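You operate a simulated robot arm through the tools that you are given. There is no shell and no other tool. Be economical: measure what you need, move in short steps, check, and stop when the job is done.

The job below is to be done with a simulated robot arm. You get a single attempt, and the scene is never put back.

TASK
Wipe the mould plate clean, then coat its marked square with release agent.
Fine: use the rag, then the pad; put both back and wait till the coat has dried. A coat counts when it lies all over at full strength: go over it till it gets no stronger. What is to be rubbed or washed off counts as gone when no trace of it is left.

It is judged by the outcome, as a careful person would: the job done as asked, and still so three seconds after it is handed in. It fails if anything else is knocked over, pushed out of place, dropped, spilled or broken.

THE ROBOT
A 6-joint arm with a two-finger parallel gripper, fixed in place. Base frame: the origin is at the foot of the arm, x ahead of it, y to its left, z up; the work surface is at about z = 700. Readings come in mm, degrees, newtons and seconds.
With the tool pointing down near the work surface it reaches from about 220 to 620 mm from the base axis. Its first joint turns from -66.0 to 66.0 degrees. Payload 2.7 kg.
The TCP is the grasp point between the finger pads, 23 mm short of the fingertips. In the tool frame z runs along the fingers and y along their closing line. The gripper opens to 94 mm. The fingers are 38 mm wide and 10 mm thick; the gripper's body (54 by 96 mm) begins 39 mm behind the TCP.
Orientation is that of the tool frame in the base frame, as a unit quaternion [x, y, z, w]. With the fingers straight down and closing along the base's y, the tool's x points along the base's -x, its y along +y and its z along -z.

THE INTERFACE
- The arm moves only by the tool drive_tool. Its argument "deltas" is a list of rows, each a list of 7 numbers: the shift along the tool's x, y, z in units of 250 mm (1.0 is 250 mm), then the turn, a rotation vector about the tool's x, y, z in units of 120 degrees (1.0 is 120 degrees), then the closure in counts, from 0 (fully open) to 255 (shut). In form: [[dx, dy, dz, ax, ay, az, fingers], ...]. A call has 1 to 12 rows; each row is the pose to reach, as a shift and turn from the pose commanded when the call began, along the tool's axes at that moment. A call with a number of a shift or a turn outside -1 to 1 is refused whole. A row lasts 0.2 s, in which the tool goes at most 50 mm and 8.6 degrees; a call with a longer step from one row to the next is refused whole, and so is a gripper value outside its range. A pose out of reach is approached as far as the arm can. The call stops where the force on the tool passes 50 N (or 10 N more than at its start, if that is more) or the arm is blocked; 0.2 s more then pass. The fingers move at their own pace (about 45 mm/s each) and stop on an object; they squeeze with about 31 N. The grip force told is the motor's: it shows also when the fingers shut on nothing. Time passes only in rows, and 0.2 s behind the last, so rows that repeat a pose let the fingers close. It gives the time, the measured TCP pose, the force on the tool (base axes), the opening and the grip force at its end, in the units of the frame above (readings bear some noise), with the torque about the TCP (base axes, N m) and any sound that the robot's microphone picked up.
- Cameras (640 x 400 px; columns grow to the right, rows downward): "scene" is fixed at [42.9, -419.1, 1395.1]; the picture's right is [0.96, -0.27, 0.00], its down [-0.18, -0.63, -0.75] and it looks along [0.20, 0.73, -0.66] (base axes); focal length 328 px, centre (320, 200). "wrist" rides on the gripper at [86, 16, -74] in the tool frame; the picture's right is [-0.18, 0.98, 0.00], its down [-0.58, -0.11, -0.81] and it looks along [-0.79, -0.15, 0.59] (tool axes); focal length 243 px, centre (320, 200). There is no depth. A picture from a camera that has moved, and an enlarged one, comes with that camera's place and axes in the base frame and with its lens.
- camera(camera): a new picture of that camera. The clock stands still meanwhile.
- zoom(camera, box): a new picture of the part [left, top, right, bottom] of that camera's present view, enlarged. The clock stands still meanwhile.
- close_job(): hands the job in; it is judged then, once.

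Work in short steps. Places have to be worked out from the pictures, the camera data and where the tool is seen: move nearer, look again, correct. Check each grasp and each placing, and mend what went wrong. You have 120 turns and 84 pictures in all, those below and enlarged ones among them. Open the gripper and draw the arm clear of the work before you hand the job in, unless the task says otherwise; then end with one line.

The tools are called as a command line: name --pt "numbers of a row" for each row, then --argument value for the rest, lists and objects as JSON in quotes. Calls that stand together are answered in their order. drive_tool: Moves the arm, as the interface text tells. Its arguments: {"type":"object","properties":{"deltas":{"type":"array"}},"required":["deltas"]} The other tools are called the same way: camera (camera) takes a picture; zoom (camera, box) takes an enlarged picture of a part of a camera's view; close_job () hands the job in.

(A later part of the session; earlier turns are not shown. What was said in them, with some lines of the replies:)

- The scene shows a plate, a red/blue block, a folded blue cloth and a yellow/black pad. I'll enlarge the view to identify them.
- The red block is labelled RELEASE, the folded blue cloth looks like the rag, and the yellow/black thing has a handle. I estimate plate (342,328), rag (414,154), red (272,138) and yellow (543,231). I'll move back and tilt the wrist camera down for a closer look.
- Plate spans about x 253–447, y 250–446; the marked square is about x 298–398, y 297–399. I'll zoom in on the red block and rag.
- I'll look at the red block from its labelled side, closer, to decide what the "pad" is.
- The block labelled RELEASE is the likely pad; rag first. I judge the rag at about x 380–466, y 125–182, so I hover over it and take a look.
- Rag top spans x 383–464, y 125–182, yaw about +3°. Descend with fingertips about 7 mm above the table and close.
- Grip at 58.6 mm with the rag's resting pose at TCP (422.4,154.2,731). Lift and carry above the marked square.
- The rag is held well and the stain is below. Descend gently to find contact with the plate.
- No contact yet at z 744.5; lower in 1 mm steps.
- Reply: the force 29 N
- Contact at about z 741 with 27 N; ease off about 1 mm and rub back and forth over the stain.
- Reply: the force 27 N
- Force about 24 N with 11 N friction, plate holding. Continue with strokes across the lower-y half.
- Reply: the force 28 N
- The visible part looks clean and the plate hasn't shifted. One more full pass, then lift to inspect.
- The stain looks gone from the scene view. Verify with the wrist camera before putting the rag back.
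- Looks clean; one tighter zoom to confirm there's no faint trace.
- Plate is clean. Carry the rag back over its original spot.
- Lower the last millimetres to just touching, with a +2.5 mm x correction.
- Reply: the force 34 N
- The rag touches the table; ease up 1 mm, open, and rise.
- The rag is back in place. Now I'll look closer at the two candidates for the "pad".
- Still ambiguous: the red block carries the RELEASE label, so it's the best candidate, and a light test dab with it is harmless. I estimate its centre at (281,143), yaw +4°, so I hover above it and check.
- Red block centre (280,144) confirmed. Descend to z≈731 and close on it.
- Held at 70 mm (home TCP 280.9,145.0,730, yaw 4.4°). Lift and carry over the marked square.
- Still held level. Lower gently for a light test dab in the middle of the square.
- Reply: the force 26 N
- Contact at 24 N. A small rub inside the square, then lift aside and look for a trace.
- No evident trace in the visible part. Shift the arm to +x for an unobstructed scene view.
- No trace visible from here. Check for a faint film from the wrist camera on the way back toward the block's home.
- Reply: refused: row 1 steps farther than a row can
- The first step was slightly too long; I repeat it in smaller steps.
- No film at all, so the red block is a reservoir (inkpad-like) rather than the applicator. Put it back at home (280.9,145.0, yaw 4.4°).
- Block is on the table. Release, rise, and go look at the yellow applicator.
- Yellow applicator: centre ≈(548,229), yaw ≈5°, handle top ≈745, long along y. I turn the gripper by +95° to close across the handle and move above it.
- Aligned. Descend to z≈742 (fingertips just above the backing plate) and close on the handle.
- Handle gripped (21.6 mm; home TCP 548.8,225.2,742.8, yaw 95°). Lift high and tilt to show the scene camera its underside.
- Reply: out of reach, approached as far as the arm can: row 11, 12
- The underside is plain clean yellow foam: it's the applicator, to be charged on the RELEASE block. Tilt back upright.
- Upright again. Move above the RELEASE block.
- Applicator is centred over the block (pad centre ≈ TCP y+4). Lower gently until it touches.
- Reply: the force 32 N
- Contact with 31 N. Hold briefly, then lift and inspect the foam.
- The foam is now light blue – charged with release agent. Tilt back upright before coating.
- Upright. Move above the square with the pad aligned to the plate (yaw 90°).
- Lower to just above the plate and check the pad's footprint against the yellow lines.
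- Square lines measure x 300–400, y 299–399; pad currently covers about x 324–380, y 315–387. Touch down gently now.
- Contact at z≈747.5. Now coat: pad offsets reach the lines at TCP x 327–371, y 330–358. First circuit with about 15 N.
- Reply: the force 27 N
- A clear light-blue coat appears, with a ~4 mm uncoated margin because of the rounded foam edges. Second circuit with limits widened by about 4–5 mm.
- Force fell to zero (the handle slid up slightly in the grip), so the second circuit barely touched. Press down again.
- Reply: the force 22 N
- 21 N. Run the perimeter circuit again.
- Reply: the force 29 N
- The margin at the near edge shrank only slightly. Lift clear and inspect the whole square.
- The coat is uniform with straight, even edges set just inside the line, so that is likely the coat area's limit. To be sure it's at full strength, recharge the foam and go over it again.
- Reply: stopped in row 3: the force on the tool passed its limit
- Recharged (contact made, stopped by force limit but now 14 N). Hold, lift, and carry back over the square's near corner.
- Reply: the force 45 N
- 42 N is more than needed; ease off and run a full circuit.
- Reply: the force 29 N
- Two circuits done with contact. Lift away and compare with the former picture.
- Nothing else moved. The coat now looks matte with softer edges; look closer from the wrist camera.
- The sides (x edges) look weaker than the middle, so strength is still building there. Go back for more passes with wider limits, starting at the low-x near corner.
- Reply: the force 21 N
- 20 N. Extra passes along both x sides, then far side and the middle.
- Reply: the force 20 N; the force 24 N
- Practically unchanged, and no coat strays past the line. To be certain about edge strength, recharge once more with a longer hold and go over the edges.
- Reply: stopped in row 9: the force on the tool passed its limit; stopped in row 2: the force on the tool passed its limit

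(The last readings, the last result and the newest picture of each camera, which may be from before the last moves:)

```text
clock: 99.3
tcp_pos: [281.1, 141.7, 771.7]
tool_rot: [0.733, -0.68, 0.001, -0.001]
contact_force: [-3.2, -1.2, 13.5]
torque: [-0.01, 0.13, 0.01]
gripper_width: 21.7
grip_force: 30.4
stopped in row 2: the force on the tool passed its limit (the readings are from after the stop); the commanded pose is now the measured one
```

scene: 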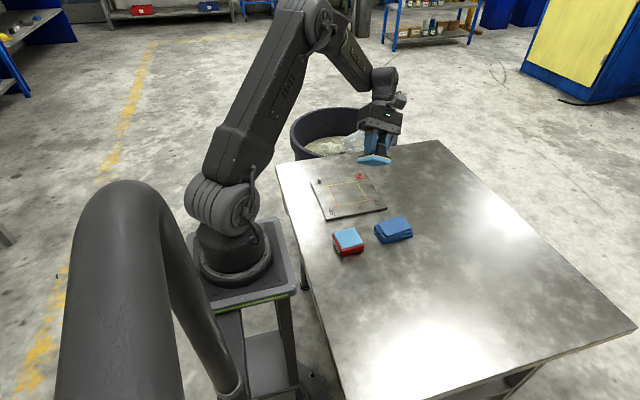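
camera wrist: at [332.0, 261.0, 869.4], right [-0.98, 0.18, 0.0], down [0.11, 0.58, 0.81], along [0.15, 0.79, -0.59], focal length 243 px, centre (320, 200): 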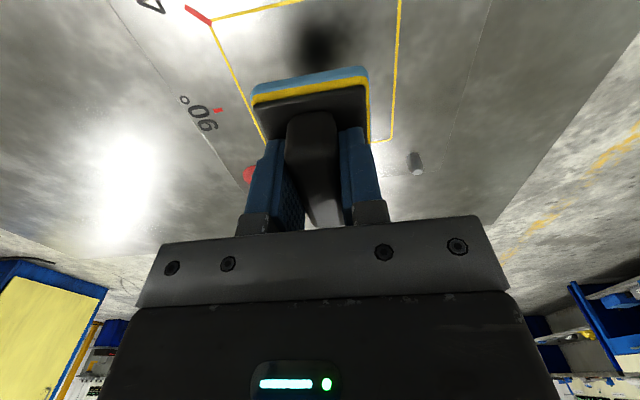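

In contact at about 13 N; hold for a second, then return above the plate's corner.

drive_tool --pt "0 0 0 0 0 0 255" --pt "0 0 0 0 0 0 255" --pt "0 0 0 0 0 0 255" --pt "0 0 0 0 0 0 255" --pt "0 0 0 0 0 0 255" --pt "0 0 -0.1 0 0 0 255" --pt "0 0 -0.2 0 0 0 255"

zoom --camera "scene" --box '[310, 180, 390, 260]'

```text
clock: 100.9
tcp_pos: [281.2, 141.9, 820.3]
tool_rot: [0.733, -0.68, 0.001, -0.002]
contact_force: [-0.2, -0.4, 0.2]
torque: [-0.01, 0.03, -0.05]
gripper_width: 21.6
grip_force: 31.4
```

```text
5.00 times, centred on (350, 220) of scene
camera zoom: at [42.9, -419.1, 1395.1], right [0.96, -0.27, 0.0], down [-0.18, -0.63, -0.75], along [0.2, 0.73, -0.66], focal length 1638 px, centre (170, 100)
```

zoom: 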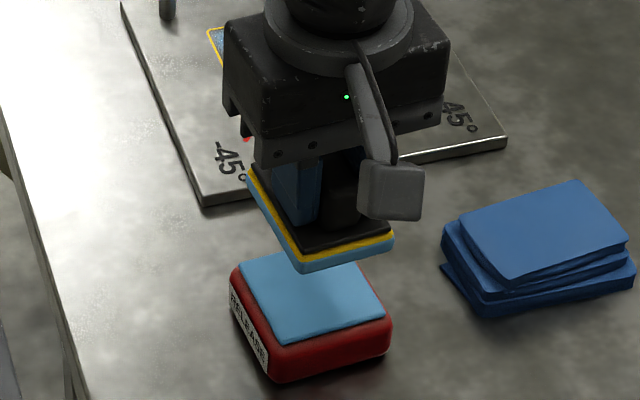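

Foam is charged and the block hasn't moved. Carry to the square's corner again.

drive_tool --pt "-0.16 -0.05 0 0 0 0.01 255" --pt "-0.32 -0.1 0 0 0 0.02 255" --pt "-0.48 -0.15 0 0 0 0.03 255" --pt "-0.62 -0.19 0.03 0 0 0.037 255" --pt "-0.72 -0.22 0.12 0 0 0.037 255" --pt "-0.72 -0.22 0.24 0 0 0.037 255" --pt "-0.72 -0.22 0.28 0 0 0.037 255" --pt "-0.72 -0.22 0.28 0 0 0.037 255"

drive_tool --pt "0 0 0.008 0 0 0 255" --pt "0 0 0.014 0 0 0 255" --pt "0 0 0.017 0 0 0 255" --pt "0 0 0.017 0 0 0 255"

```text
clock: 102.7
tcp_pos: [324.1, 325.5, 749.3]
tool_rot: [-0.706, 0.708, 0.0, 0.003]
contact_force: [-0.1, 0.2, -1.0]
torque: [-0.01, 0.03, -0.02]
gripper_width: 21.4
grip_force: 30.6
```

```text
clock: 103.7
tcp_pos: [322.0, 324.0, 746.0]
tool_rot: [0.707, -0.707, 0.001, -0.002]
contact_force: [-1.4, 0.3, 3.6]
torque: [-0.15, 0.09, -0.01]
gripper_width: 21.4
grip_force: 31.1
```

drive_tool --pt "0 0 0.006 0 0 0 255" --pt "-0.05 0.004 0.006 0 0 0 255" --pt "-0.11 0.004 0.006 0 0 0 255" --pt "-0.16 0.004 0.006 0 0 0 255" --pt "-0.16 -0.06 0.006 0 0 0 255" --pt "-0.16 -0.12 0.006 0 0 0 255" --pt "-0.16 -0.18 0.006 0 0 0 255" --pt "-0.16 -0.238 0.006 0 0 0 255" --pt "-0.11 -0.238 0.006 0 0 0 255" --pt "-0.05 -0.238 0.006 0 0 0 255" --pt "0 -0.238 0.006 0 0 0 255" --pt "0 -0.238 0.006 0 0 0 255"

drive_tool --pt "0 0.06 0.001 0 0 0 255" --pt "0 0.12 0.001 0 0 0 255" --pt "0 0.18 0.001 0 0 0 255" --pt "0 0.238 0.001 0 0 0 255" --pt "-0.05 0.238 0.001 0 0 0 255" --pt "-0.11 0.238 0.001 0 0 0 255" --pt "-0.16 0.238 0.001 0 0 0 255" --pt "-0.08 0.238 0.001 0 0 0 255" --pt "-0.08 0.18 0.001 0 0 0 255" --pt "-0.08 0.12 0.001 0 0 0 255" --pt "-0.08 0.06 0.001 0 0 0 255" --pt "-0.08 0.0 0.001 0 0 0 255"

drive_tool --pt "0 0 -0.15 0 0 0 255" --pt "0 0 -0.34 0 0 0 255" --pt "0.1 -0.05 -0.44 0 0 0 255" --pt "0.23 -0.12 -0.44 0 0 0 255" --pt "0.37 -0.2 -0.44 0 0 0 255" --pt "0.5 -0.3 -0.44 0 0 0 255" --pt "0.64 -0.38 -0.44 0 0 0 255" --pt "0.64 -0.38 -0.44 0 0 0 255"

zoom --camera "scene" --box '[330, 180, 372, 210]'

zoom --camera "wrist" --box '[370, 110, 500, 210]'

```text
clock: 106.3
tcp_pos: [382.4, 324.8, 746.3]
tool_rot: [0.708, -0.707, 0.001, -0.004]
contact_force: [2.7, 9.2, 22.7]
torque: [-0.08, 0.25, -0.11]
gripper_width: 21.2
grip_force: 30.9
```

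```text
clock: 108.9
tcp_pos: [380.5, 345.2, 746.3]
tool_rot: [-0.707, 0.707, -0.001, 0.002]
contact_force: [-11.0, -0.6, 32.4]
torque: [-0.03, 0.47, -0.09]
gripper_width: 21.8
grip_force: 31.3
```

```text
clock: 110.7
tcp_pos: [479.2, 186.1, 854.8]
tool_rot: [-0.707, 0.707, -0.001, 0.001]
contact_force: [0.7, 0.7, -0.9]
torque: [0.01, -0.02, 0.0]
gripper_width: 21.1
grip_force: 30.8
```

```text
13.33 times, centred on (351, 195) of scene
camera zoom: at [42.9, -419.1, 1395.1], right [0.96, -0.27, 0.0], down [-0.18, -0.63, -0.75], along [0.2, 0.73, -0.66], focal length 4367 px, centre (-93, 267)
```

zoom: 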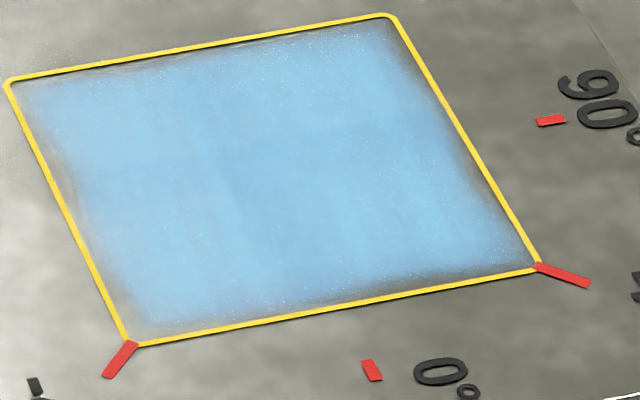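

```text
4.00 times, centred on (435, 160) of wrist
camera zoom: at [461.6, 99.1, 929.4], right [-0.98, 0.18, 0.0], down [0.11, 0.58, 0.81], along [0.15, 0.79, -0.59], focal length 970 px, centre (-140, 360)
```

zoom: 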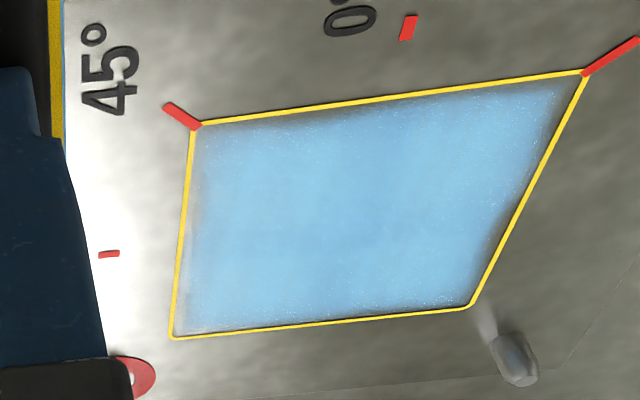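

Identical to the picture before the extra passes: the coat gets no stronger. Now carry the applicator back to its home spot (548.8,225.2, yaw 95°).

drive_tool --pt "-0.05 -0.1 0 0 0 -0.02 255" --pt "-0.1 -0.2 0.02 0 0 -0.042 255" --pt "-0.156 -0.278 0.1 0 0 -0.042 255" --pt "-0.156 -0.278 0.24 0 0 -0.042 255" --pt "-0.156 -0.278 0.36 0 0 -0.042 255" --pt "-0.156 -0.278 0.42 0 0 -0.042 255" --pt "-0.156 -0.278 0.44 0 0 -0.042 255" --pt "-0.156 -0.278 0.44 0 0 -0.042 255"

```text
clock: 112.5
tcp_pos: [545.4, 225.0, 746.7]
tool_rot: [0.738, -0.675, 0.0, -0.002]
contact_force: [0.7, 0.2, -0.4]
torque: [-0.01, 0.02, 0.01]
gripper_width: 21.3
grip_force: 31.3
```

drive_tool --pt "0 -0.013 0.016 0 0 0 255" --pt "0 -0.013 0.028 0 0 0 255" --pt "0 -0.013 0.034 0 0 0 255" --pt "0 -0.013 0.038 0 0 0 255" --pt "0 -0.013 0.038 0 0 0 255"

```text
clock: 113.7
tcp_pos: [548.9, 223.7, 735.4]
tool_rot: [0.738, -0.675, 0.002, -0.003]
contact_force: [-0.1, -1.5, 3.7]
torque: [0.03, 0.19, 0.04]
gripper_width: 21.2
grip_force: 31.3
```

Touching at z 735.4 with 4 N. Release and rise straight up.

drive_tool --pt "0 0 0.001 0 0 0 255" --pt "0 0 0 0 0 0 0" --pt "0 0 0 0 0 0 0" --pt "0 0 0 0 0 0 0" --pt "0 0 0 0 0 0 0" --pt "0 0 -0.1 0 0 0 0" --pt "0 0 -0.26 0 0 0 0" --pt "0 0 -0.44 0 0 0 0" --pt "0 0 -0.6 0 0 0 0" --pt "0 0 -0.6 0 0 0 0"

camera --camera "scene"

zoom --camera "scene" --box '[290, 150, 450, 270]'

```text
clock: 115.9
tcp_pos: [547.7, 222.9, 885.5]
tool_rot: [0.737, -0.676, 0.0, -0.002]
contact_force: [0.5, -0.5, -0.2]
torque: [0.04, 0.01, 0.03]
gripper_width: 94.1
grip_force: 0.1
```

```text
13 pictures are left
```

scene: 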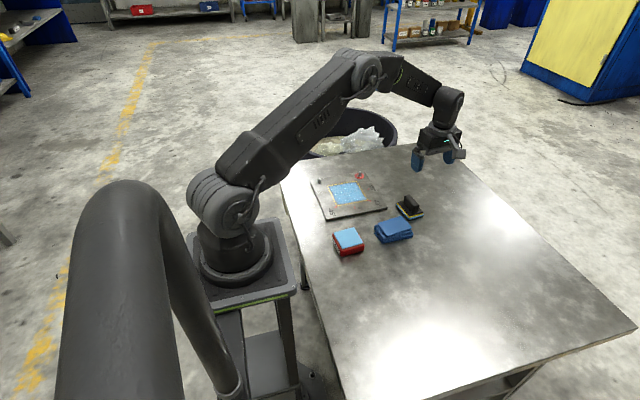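

```text
3.33 times, centred on (370, 210) of scene
camera zoom: at [42.9, -419.1, 1395.1], right [0.96, -0.27, 0.0], down [-0.18, -0.63, -0.75], along [0.2, 0.73, -0.66], focal length 1092 px, centre (153, 167)
```

zoom: 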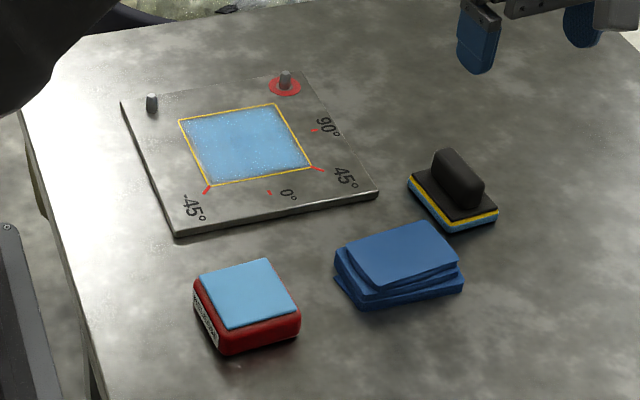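

The applicator got dragged about 30 mm toward −x as the fingers opened. I'll locate it precisely and mend that.

camera --camera "wrist"

```text
11 pictures are left
camera wrist: at [539.6, 136.7, 959.9], right [-1.0, 0.1, 0.0], down [0.06, 0.59, 0.81], along [0.08, 0.8, -0.59], focal length 243 px, centre (320, 200)
```

wrist: 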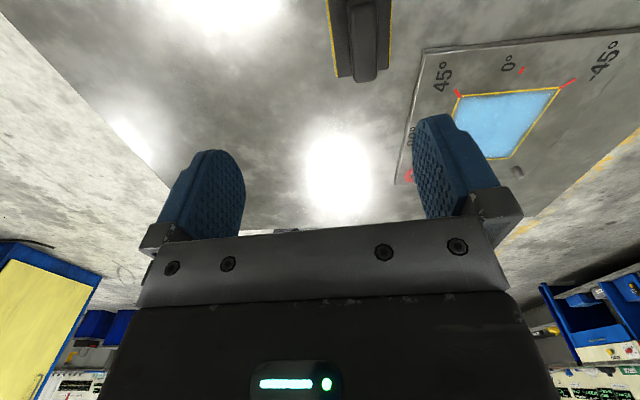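

Applicator now sits at about (509, 224). Regrip it higher on the handle (fingertips clear of the backing plate, which likely caused the drag).

drive_tool --pt "-0.004 0.156 0 0 0 0 0" --pt "-0.004 0.156 0.16 0 0 0 0" --pt "-0.004 0.156 0.34 0 0 0 0" --pt "-0.004 0.156 0.48 0 0 0 0" --pt "-0.004 0.156 0.56 0 0 0 0" --pt "-0.004 0.156 0.56 0 0 0 0"

camera --camera "wrist"

```text
clock: 117.3
tcp_pos: [511.4, 221.0, 746.2]
tool_rot: [0.737, -0.676, 0.0, -0.002]
contact_force: [-0.1, -0.4, 0.1]
torque: [0.0, -0.01, 0.0]
gripper_width: 94.3
grip_force: 0.0
```

```text
10 pictures are left
camera wrist: at [503.5, 134.0, 820.3], right [-1.0, 0.1, 0.0], down [0.05, 0.59, 0.81], along [0.08, 0.8, -0.59], focal length 243 px, centre (320, 200)
```

wrist: 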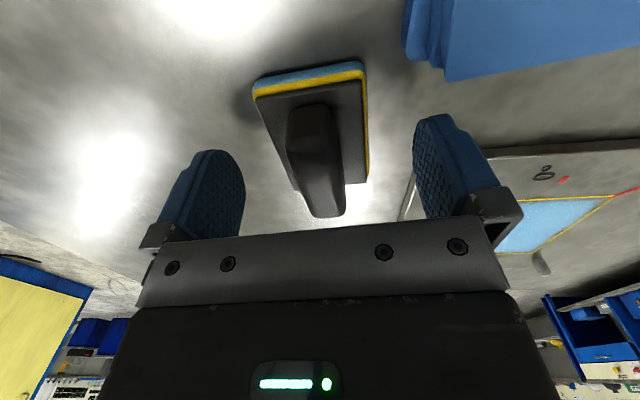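

The handle is centred between the fingers. Close, lift slightly, shift +37 mm in x (and +4 in y) and hover.

drive_tool --pt "0 0 0 0 0 0 255" --pt "0 0 0 0 0 0 255" --pt "0 0 0 0 0 0 255" --pt "0 0 0 0 0 0 255" --pt "0 0 0 0 0 0 255" --pt "0 0 -0.08 0 0 0 255" --pt "-0.003 -0.08 -0.08 0 0 0 255" --pt "-0.004 -0.152 -0.08 0 0 0 255" --pt "-0.004 -0.152 -0.08 0 0 0 255"

zoom --camera "scene" --box '[370, 150, 450, 220]'

```text
clock: 119.3
tcp_pos: [547.9, 227.7, 766.7]
tool_rot: [0.737, -0.676, 0.001, -0.001]
contact_force: [0.3, 0.4, -1.1]
torque: [0.03, -0.02, 0.0]
gripper_width: 21.2
grip_force: 31.2
```

```text
5.71 times, centred on (410, 185) of scene
camera zoom: at [42.9, -419.1, 1395.1], right [0.96, -0.27, 0.0], down [-0.18, -0.63, -0.75], along [0.2, 0.73, -0.66], focal length 1872 px, centre (-194, 286)
```

zoom: 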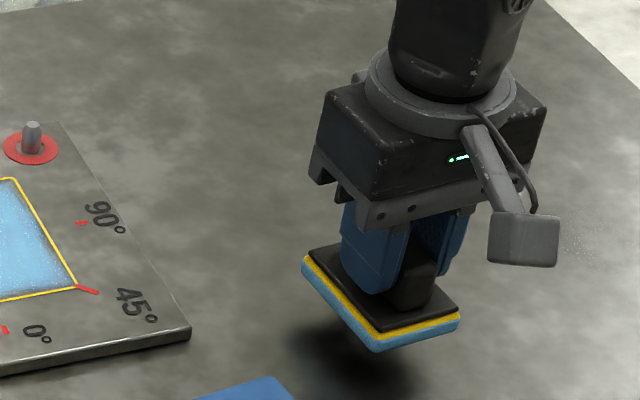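

drive_tool --pt "0.01 -0.004 0.05 0 0 0 255" --pt "0.01 -0.004 0.07 0 0 0 255" --pt "0.01 -0.004 0.077 0 0 0 255" --pt "0.01 -0.004 0.077 0 0 0 255"

```text
clock: 120.3
tcp_pos: [549.5, 223.6, 746.8]
tool_rot: [0.737, -0.675, 0.0, -0.002]
contact_force: [0.8, -0.2, -0.4]
torque: [-0.01, 0.03, -0.02]
gripper_width: 21.4
grip_force: 31.6
```

Lower a millimetre more to just touch, then open and hold.

drive_tool --pt "-0.004 0 0.003 0 0 0 255" --pt "-0.004 0 0.005 0 0 0 255" --pt "-0.004 0 0.005 0 0 0 255"

```text
clock: 121.1
tcp_pos: [548.8, 223.7, 746.1]
tool_rot: [0.737, -0.675, 0.001, -0.001]
contact_force: [0.4, 0.4, 2.0]
torque: [0.01, 0.04, 0.04]
gripper_width: 21.2
grip_force: 31.0
```

Touching at 2 N. Open only slightly first (about 35 mm) to see that the applicator stays put.

drive_tool --pt "0 0 0 0 0 0 220" --pt "0 0 0 0 0 0 180" --pt "0 0 0 0 0 0 160" --pt "0 0 0 0 0 0 160" --pt "0 0 -0.08 0 0 0 160" --pt "0 0 -0.2 0 0 0 160" --pt "0 0 -0.36 0 0 0 100" --pt "0 0 -0.54 0 0 0 0" --pt "0 0 -0.54 0 0 0 0"

zoom --camera "scene" --box '[290, 150, 450, 270]'

```text
clock: 123.1
tcp_pos: [546.2, 224.0, 881.6]
tool_rot: [0.737, -0.675, 0.0, -0.002]
contact_force: [-0.1, 0.2, -1.2]
torque: [-0.01, -0.02, -0.02]
gripper_width: 93.9
grip_force: 0.1
```

```text
3.33 times, centred on (370, 210) of scene
camera zoom: at [42.9, -419.1, 1395.1], right [0.96, -0.27, 0.0], down [-0.18, -0.63, -0.75], along [0.2, 0.73, -0.66], focal length 1092 px, centre (153, 167)
```

zoom: 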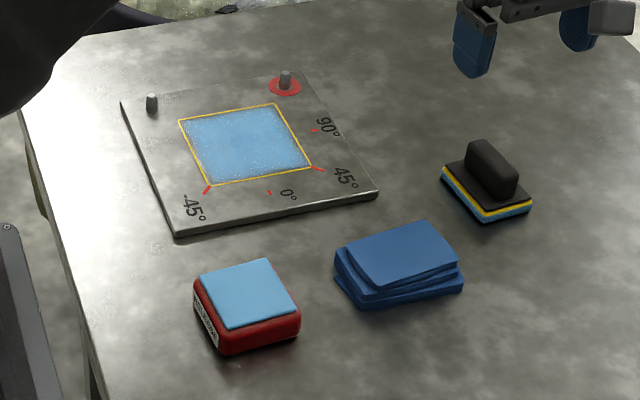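

The applicator is back at its original place. Withdraw the arm and wait for drying.

drive_tool --pt "0.05 0.1 -0.1 0 0 0 0" --pt "0.1 0.22 -0.2 0 0 0 0" --pt "0.15 0.34 -0.28 0 0 0 0" --pt "0.2 0.46 -0.35 0 0 0 0" --pt "0.26 0.593 -0.35 0 0 0 0" --pt "0.26 0.593 -0.35 0 0 0 0" --pt "0.26 0.593 -0.35 0 0 0 0" --pt "0.26 0.593 -0.35 0 0 0 0" --pt "0.26 0.593 -0.35 0 0 0 0" --pt "0.26 0.593 -0.35 0 0 0 0" --pt "0.26 0.593 -0.35 0 0 0 0" --pt "0.26 0.593 -0.35 0 0 0 0"

zoom --camera "scene" --box '[330, 180, 372, 210]'

```text
clock: 125.7
tcp_pos: [404.7, 145.2, 966.8]
tool_rot: [0.737, -0.676, 0.001, -0.003]
contact_force: [0.5, 0.2, -0.2]
torque: [-0.03, 0.03, 0.02]
gripper_width: 94.1
grip_force: 0.0
```

```text
13.33 times, centred on (351, 195) of scene
camera zoom: at [42.9, -419.1, 1395.1], right [0.96, -0.27, 0.0], down [-0.18, -0.63, -0.75], along [0.2, 0.73, -0.66], focal length 4367 px, centre (-93, 267)
```

zoom: 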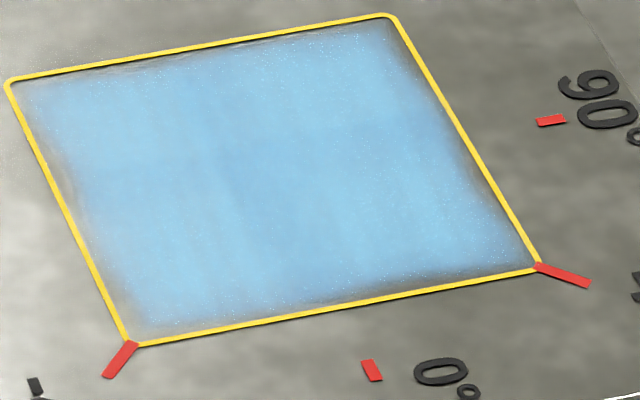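

Wait further, then compare.

drive_tool --pt "0 0 0 0 0 0 0" --pt "0 0 0 0 0 0 0" --pt "0 0 0 0 0 0 0" --pt "0 0 0 0 0 0 0" --pt "0 0 0 0 0 0 0" --pt "0 0 0 0 0 0 0" --pt "0 0 0 0 0 0 0" --pt "0 0 0 0 0 0 0" --pt "0 0 0 0 0 0 0" --pt "0 0 0 0 0 0 0" --pt "0 0 0 0 0 0 0" --pt "0 0 0 0 0 0 0"

drive_tool --pt "0 0 0 0 0 0 0" --pt "0 0 0 0 0 0 0" --pt "0 0 0 0 0 0 0" --pt "0 0 0 0 0 0 0" --pt "0 0 0 0 0 0 0" --pt "0 0 0 0 0 0 0" --pt "0 0 0 0 0 0 0" --pt "0 0 0 0 0 0 0" --pt "0 0 0 0 0 0 0" --pt "0 0 0 0 0 0 0" --pt "0 0 0 0 0 0 0" --pt "0 0 0 0 0 0 0"

drive_tool --pt "0 0 0 0 0 0 0" --pt "0 0 0 0 0 0 0" --pt "0 0 0 0 0 0 0" --pt "0 0 0 0 0 0 0" --pt "0 0 0 0 0 0 0" --pt "0 0 0 0 0 0 0" --pt "0 0 0 0 0 0 0" --pt "0 0 0 0 0 0 0" --pt "0 0 0 0 0 0 0" --pt "0 0 0 0 0 0 0" --pt "0 0 0 0 0 0 0" --pt "0 0 0 0 0 0 0"

drive_tool --pt "0 0 0 0 0 0 0" --pt "0 0 0 0 0 0 0" --pt "0 0 0 0 0 0 0" --pt "0 0 0 0 0 0 0" --pt "0 0 0 0 0 0 0" --pt "0 0 0 0 0 0 0" --pt "0 0 0 0 0 0 0" --pt "0 0 0 0 0 0 0" --pt "0 0 0 0 0 0 0" --pt "0 0 0 0 0 0 0" --pt "0 0 0 0 0 0 0" --pt "0 0 0 0 0 0 0"

drive_tool --pt "0 0 0 0 0 0 0" --pt "0 0 0 0 0 0 0" --pt "0 0 0 0 0 0 0" --pt "0 0 0 0 0 0 0" --pt "0 0 0 0 0 0 0" --pt "0 0 0 0 0 0 0" --pt "0 0 0 0 0 0 0" --pt "0 0 0 0 0 0 0" --pt "0 0 0 0 0 0 0" --pt "0 0 0 0 0 0 0" --pt "0 0 0 0 0 0 0" --pt "0 0 0 0 0 0 0"

zoom --camera "scene" --box '[330, 180, 372, 210]'

```text
clock: 128.3
tcp_pos: [403.6, 144.7, 967.3]
tool_rot: [0.737, -0.676, 0.0, -0.002]
contact_force: [-0.3, 0.0, -0.5]
torque: [0.0, -0.02, 0.0]
gripper_width: 94.1
grip_force: 0.0
```

```text
clock: 130.9
tcp_pos: [403.9, 144.7, 967.3]
tool_rot: [0.737, -0.675, 0.002, -0.001]
contact_force: [-0.8, 0.8, 0.1]
torque: [0.02, 0.02, 0.0]
gripper_width: 94.1
grip_force: 0.0
```

```text
clock: 133.5
tcp_pos: [404.1, 145.5, 966.0]
tool_rot: [0.737, -0.676, 0.0, -0.001]
contact_force: [0.3, 0.0, 0.3]
torque: [0.01, 0.0, -0.01]
gripper_width: 93.6
grip_force: 0.0
```

```text
clock: 136.1
tcp_pos: [404.1, 144.8, 966.6]
tool_rot: [0.737, -0.676, 0.0, -0.002]
contact_force: [-0.1, 0.1, 0.3]
torque: [-0.01, 0.02, -0.01]
gripper_width: 93.9
grip_force: 0.2
```

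```text
clock: 138.7
tcp_pos: [404.4, 145.2, 968.2]
tool_rot: [0.737, -0.676, 0.0, -0.001]
contact_force: [0.4, 0.2, -0.5]
torque: [-0.01, -0.01, -0.03]
gripper_width: 94.0
grip_force: 0.0
```

```text
13.33 times, centred on (351, 195) of scene
camera zoom: at [42.9, -419.1, 1395.1], right [0.96, -0.27, 0.0], down [-0.18, -0.63, -0.75], along [0.2, 0.73, -0.66], focal length 4367 px, centre (-93, 267)
```

zoom: 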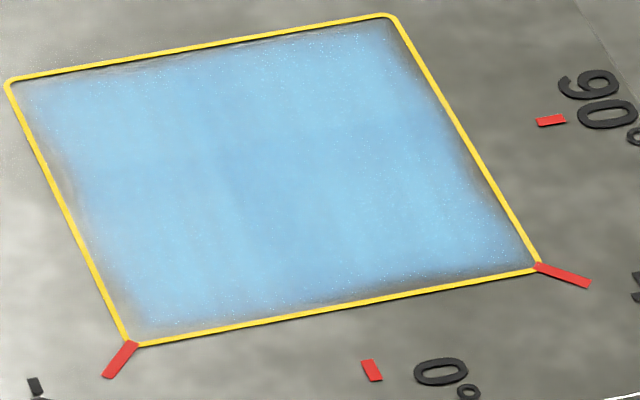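

The tint is still paling slowly; keep waiting until it stops changing.

drive_tool --pt "0 0 0 0 0 0 0" --pt "0 0 0 0 0 0 0" --pt "0 0 0 0 0 0 0" --pt "0 0 0 0 0 0 0" --pt "0 0 0 0 0 0 0" --pt "0 0 0 0 0 0 0" --pt "0 0 0 0 0 0 0" --pt "0 0 0 0 0 0 0" --pt "0 0 0 0 0 0 0" --pt "0 0 0 0 0 0 0" --pt "0 0 0 0 0 0 0" --pt "0 0 0 0 0 0 0"

drive_tool --pt "0 0 0 0 0 0 0" --pt "0 0 0 0 0 0 0" --pt "0 0 0 0 0 0 0" --pt "0 0 0 0 0 0 0" --pt "0 0 0 0 0 0 0" --pt "0 0 0 0 0 0 0" --pt "0 0 0 0 0 0 0" --pt "0 0 0 0 0 0 0" --pt "0 0 0 0 0 0 0" --pt "0 0 0 0 0 0 0" --pt "0 0 0 0 0 0 0" --pt "0 0 0 0 0 0 0"

drive_tool --pt "0 0 0 0 0 0 0" --pt "0 0 0 0 0 0 0" --pt "0 0 0 0 0 0 0" --pt "0 0 0 0 0 0 0" --pt "0 0 0 0 0 0 0" --pt "0 0 0 0 0 0 0" --pt "0 0 0 0 0 0 0" --pt "0 0 0 0 0 0 0" --pt "0 0 0 0 0 0 0" --pt "0 0 0 0 0 0 0" --pt "0 0 0 0 0 0 0" --pt "0 0 0 0 0 0 0"

drive_tool --pt "0 0 0 0 0 0 0" --pt "0 0 0 0 0 0 0" --pt "0 0 0 0 0 0 0" --pt "0 0 0 0 0 0 0" --pt "0 0 0 0 0 0 0" --pt "0 0 0 0 0 0 0" --pt "0 0 0 0 0 0 0" --pt "0 0 0 0 0 0 0" --pt "0 0 0 0 0 0 0" --pt "0 0 0 0 0 0 0" --pt "0 0 0 0 0 0 0" --pt "0 0 0 0 0 0 0"

drive_tool --pt "0 0 0 0 0 0 0" --pt "0 0 0 0 0 0 0" --pt "0 0 0 0 0 0 0" --pt "0 0 0 0 0 0 0" --pt "0 0 0 0 0 0 0" --pt "0 0 0 0 0 0 0" --pt "0 0 0 0 0 0 0" --pt "0 0 0 0 0 0 0" --pt "0 0 0 0 0 0 0" --pt "0 0 0 0 0 0 0" --pt "0 0 0 0 0 0 0" --pt "0 0 0 0 0 0 0"

drive_tool --pt "0 0 0 0 0 0 0" --pt "0 0 0 0 0 0 0" --pt "0 0 0 0 0 0 0" --pt "0 0 0 0 0 0 0" --pt "0 0 0 0 0 0 0" --pt "0 0 0 0 0 0 0" --pt "0 0 0 0 0 0 0" --pt "0 0 0 0 0 0 0" --pt "0 0 0 0 0 0 0" --pt "0 0 0 0 0 0 0" --pt "0 0 0 0 0 0 0" --pt "0 0 0 0 0 0 0"

zoom --camera "scene" --box '[330, 180, 372, 210]'

```text
clock: 141.3
tcp_pos: [404.6, 145.2, 967.3]
tool_rot: [0.737, -0.676, 0.0, -0.002]
contact_force: [0.0, 0.0, 0.4]
torque: [0.04, -0.02, 0.03]
gripper_width: 93.9
grip_force: 0.0
```

```text
clock: 143.9
tcp_pos: [404.0, 145.0, 967.8]
tool_rot: [0.737, -0.676, 0.0, -0.001]
contact_force: [0.0, 0.1, 0.0]
torque: [0.03, 0.02, -0.01]
gripper_width: 93.9
grip_force: 0.0
```

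```text
clock: 146.5
tcp_pos: [403.7, 144.5, 968.1]
tool_rot: [0.737, -0.676, 0.001, -0.002]
contact_force: [-0.4, 0.0, -0.2]
torque: [0.03, 0.0, -0.01]
gripper_width: 93.8
grip_force: 0.1
```

```text
clock: 149.1
tcp_pos: [404.9, 144.4, 967.3]
tool_rot: [0.737, -0.675, 0.001, -0.002]
contact_force: [-0.3, 0.3, 0.5]
torque: [0.02, -0.02, 0.0]
gripper_width: 93.9
grip_force: 0.0
```

```text
clock: 151.7
tcp_pos: [404.8, 144.6, 967.7]
tool_rot: [0.737, -0.675, 0.001, -0.002]
contact_force: [0.7, -0.4, 0.1]
torque: [0.01, 0.02, 0.0]
gripper_width: 94.3
grip_force: 0.0
```

```text
clock: 154.3
tcp_pos: [405.7, 144.2, 967.7]
tool_rot: [0.737, -0.676, 0.0, -0.002]
contact_force: [-0.2, -0.5, -0.2]
torque: [0.0, -0.03, -0.02]
gripper_width: 94.0
grip_force: 0.0
```

```text
13.33 times, centred on (351, 195) of scene
camera zoom: at [42.9, -419.1, 1395.1], right [0.96, -0.27, 0.0], down [-0.18, -0.63, -0.75], along [0.2, 0.73, -0.66], focal length 4367 px, centre (-93, 267)
```

zoom: 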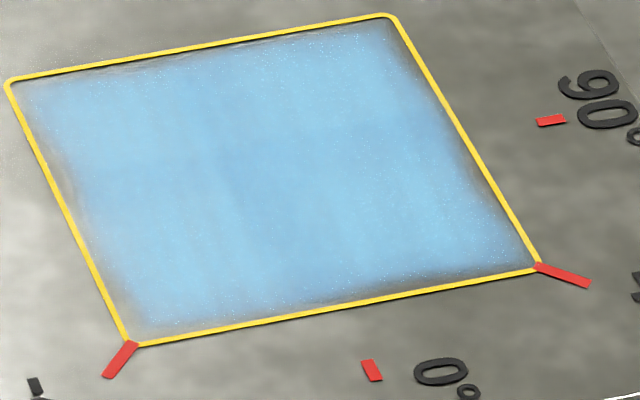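

Now practically unchanged. One more waiting spell for safety with a last overall look.

drive_tool --pt "0 0 0 0 0 0 0" --pt "0 0 0 0 0 0 0" --pt "0 0 0 0 0 0 0" --pt "0 0 0 0 0 0 0" --pt "0 0 0 0 0 0 0" --pt "0 0 0 0 0 0 0" --pt "0 0 0 0 0 0 0" --pt "0 0 0 0 0 0 0" --pt "0 0 0 0 0 0 0" --pt "0 0 0 0 0 0 0" --pt "0 0 0 0 0 0 0" --pt "0 0 0 0 0 0 0"

drive_tool --pt "0 0 0 0 0 0 0" --pt "0 0 0 0 0 0 0" --pt "0 0 0 0 0 0 0" --pt "0 0 0 0 0 0 0" --pt "0 0 0 0 0 0 0" --pt "0 0 0 0 0 0 0" --pt "0 0 0 0 0 0 0" --pt "0 0 0 0 0 0 0" --pt "0 0 0 0 0 0 0" --pt "0 0 0 0 0 0 0" --pt "0 0 0 0 0 0 0" --pt "0 0 0 0 0 0 0"

drive_tool --pt "0 0 0 0 0 0 0" --pt "0 0 0 0 0 0 0" --pt "0 0 0 0 0 0 0" --pt "0 0 0 0 0 0 0" --pt "0 0 0 0 0 0 0" --pt "0 0 0 0 0 0 0" --pt "0 0 0 0 0 0 0" --pt "0 0 0 0 0 0 0" --pt "0 0 0 0 0 0 0" --pt "0 0 0 0 0 0 0" --pt "0 0 0 0 0 0 0" --pt "0 0 0 0 0 0 0"

drive_tool --pt "0 0 0 0 0 0 0" --pt "0 0 0 0 0 0 0" --pt "0 0 0 0 0 0 0" --pt "0 0 0 0 0 0 0" --pt "0 0 0 0 0 0 0" --pt "0 0 0 0 0 0 0" --pt "0 0 0 0 0 0 0" --pt "0 0 0 0 0 0 0" --pt "0 0 0 0 0 0 0" --pt "0 0 0 0 0 0 0" --pt "0 0 0 0 0 0 0" --pt "0 0 0 0 0 0 0"

drive_tool --pt "0 0 0 0 0 0 0" --pt "0 0 0 0 0 0 0" --pt "0 0 0 0 0 0 0" --pt "0 0 0 0 0 0 0" --pt "0 0 0 0 0 0 0" --pt "0 0 0 0 0 0 0" --pt "0 0 0 0 0 0 0" --pt "0 0 0 0 0 0 0" --pt "0 0 0 0 0 0 0" --pt "0 0 0 0 0 0 0" --pt "0 0 0 0 0 0 0" --pt "0 0 0 0 0 0 0"

drive_tool --pt "0 0 0 0 0 0 0" --pt "0 0 0 0 0 0 0" --pt "0 0 0 0 0 0 0" --pt "0 0 0 0 0 0 0" --pt "0 0 0 0 0 0 0" --pt "0 0 0 0 0 0 0" --pt "0 0 0 0 0 0 0" --pt "0 0 0 0 0 0 0" --pt "0 0 0 0 0 0 0" --pt "0 0 0 0 0 0 0" --pt "0 0 0 0 0 0 0" --pt "0 0 0 0 0 0 0"

zoom --camera "scene" --box '[330, 180, 372, 210]'

zoom --camera "scene" --box '[290, 150, 450, 270]'

```text
clock: 156.9
tcp_pos: [403.7, 145.8, 967.3]
tool_rot: [0.738, -0.675, 0.001, -0.002]
contact_force: [0.2, 1.4, -0.1]
torque: [0.0, 0.01, -0.03]
gripper_width: 93.9
grip_force: 0.1
```

```text
clock: 159.5
tcp_pos: [405.2, 145.5, 965.1]
tool_rot: [0.738, -0.675, 0.001, -0.003]
contact_force: [-0.3, 0.3, 0.3]
torque: [0.0, 0.0, 0.01]
gripper_width: 93.8
grip_force: 0.1
```

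```text
clock: 162.1
tcp_pos: [404.1, 145.2, 967.0]
tool_rot: [0.737, -0.676, 0.0, -0.002]
contact_force: [0.0, -0.6, 0.4]
torque: [0.03, -0.02, -0.01]
gripper_width: 93.9
grip_force: 0.1
```

```text
clock: 164.7
tcp_pos: [404.1, 144.8, 965.9]
tool_rot: [0.737, -0.676, 0.001, -0.002]
contact_force: [0.5, 0.2, -0.5]
torque: [0.03, 0.04, -0.02]
gripper_width: 94.0
grip_force: 0.0
```

```text
clock: 167.3
tcp_pos: [403.7, 145.7, 966.8]
tool_rot: [0.737, -0.676, 0.0, -0.002]
contact_force: [-0.5, -0.3, 0.0]
torque: [0.03, 0.01, -0.03]
gripper_width: 93.9
grip_force: 0.1
```

```text
clock: 169.9
tcp_pos: [404.2, 144.2, 966.4]
tool_rot: [0.738, -0.675, 0.001, -0.002]
contact_force: [-0.4, 0.1, 1.4]
torque: [-0.01, -0.01, 0.03]
gripper_width: 93.7
grip_force: 0.0
```

```text
13.33 times, centred on (351, 195) of scene
camera zoom: at [42.9, -419.1, 1395.1], right [0.96, -0.27, 0.0], down [-0.18, -0.63, -0.75], along [0.2, 0.73, -0.66], focal length 4367 px, centre (-93, 267)
```

zoom: 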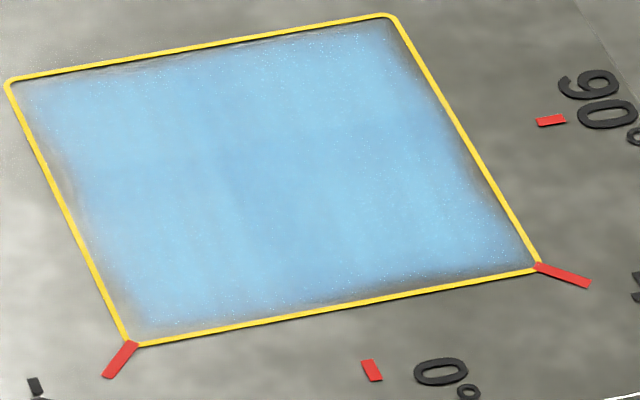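

```text
3.33 times, centred on (370, 210) of scene
camera zoom: at [42.9, -419.1, 1395.1], right [0.96, -0.27, 0.0], down [-0.18, -0.63, -0.75], along [0.2, 0.73, -0.66], focal length 1092 px, centre (153, 167)
```

zoom: 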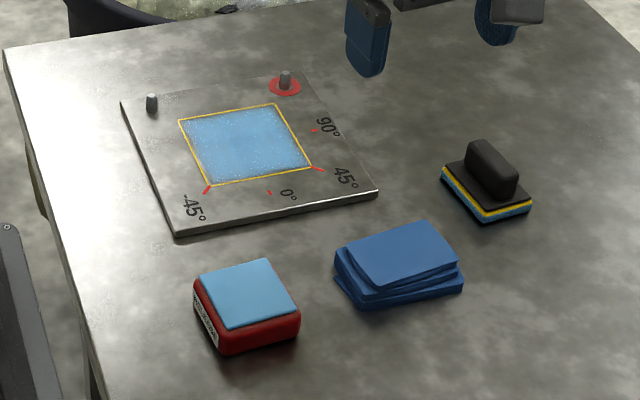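

The coat no longer changes, everything stands in its original place, and the gripper is open and clear. Hand in.

close_job

```text
The job is handed in.
```

I wiped the mould plate until no stain showed and coated the marked square until it got no stronger; its colour fades slightly right at the yellow line. I put the rag, applicator pad and RELEASE block back (the pad needed a second placing), then waited about a minute until the coat stopped changing before handing in.
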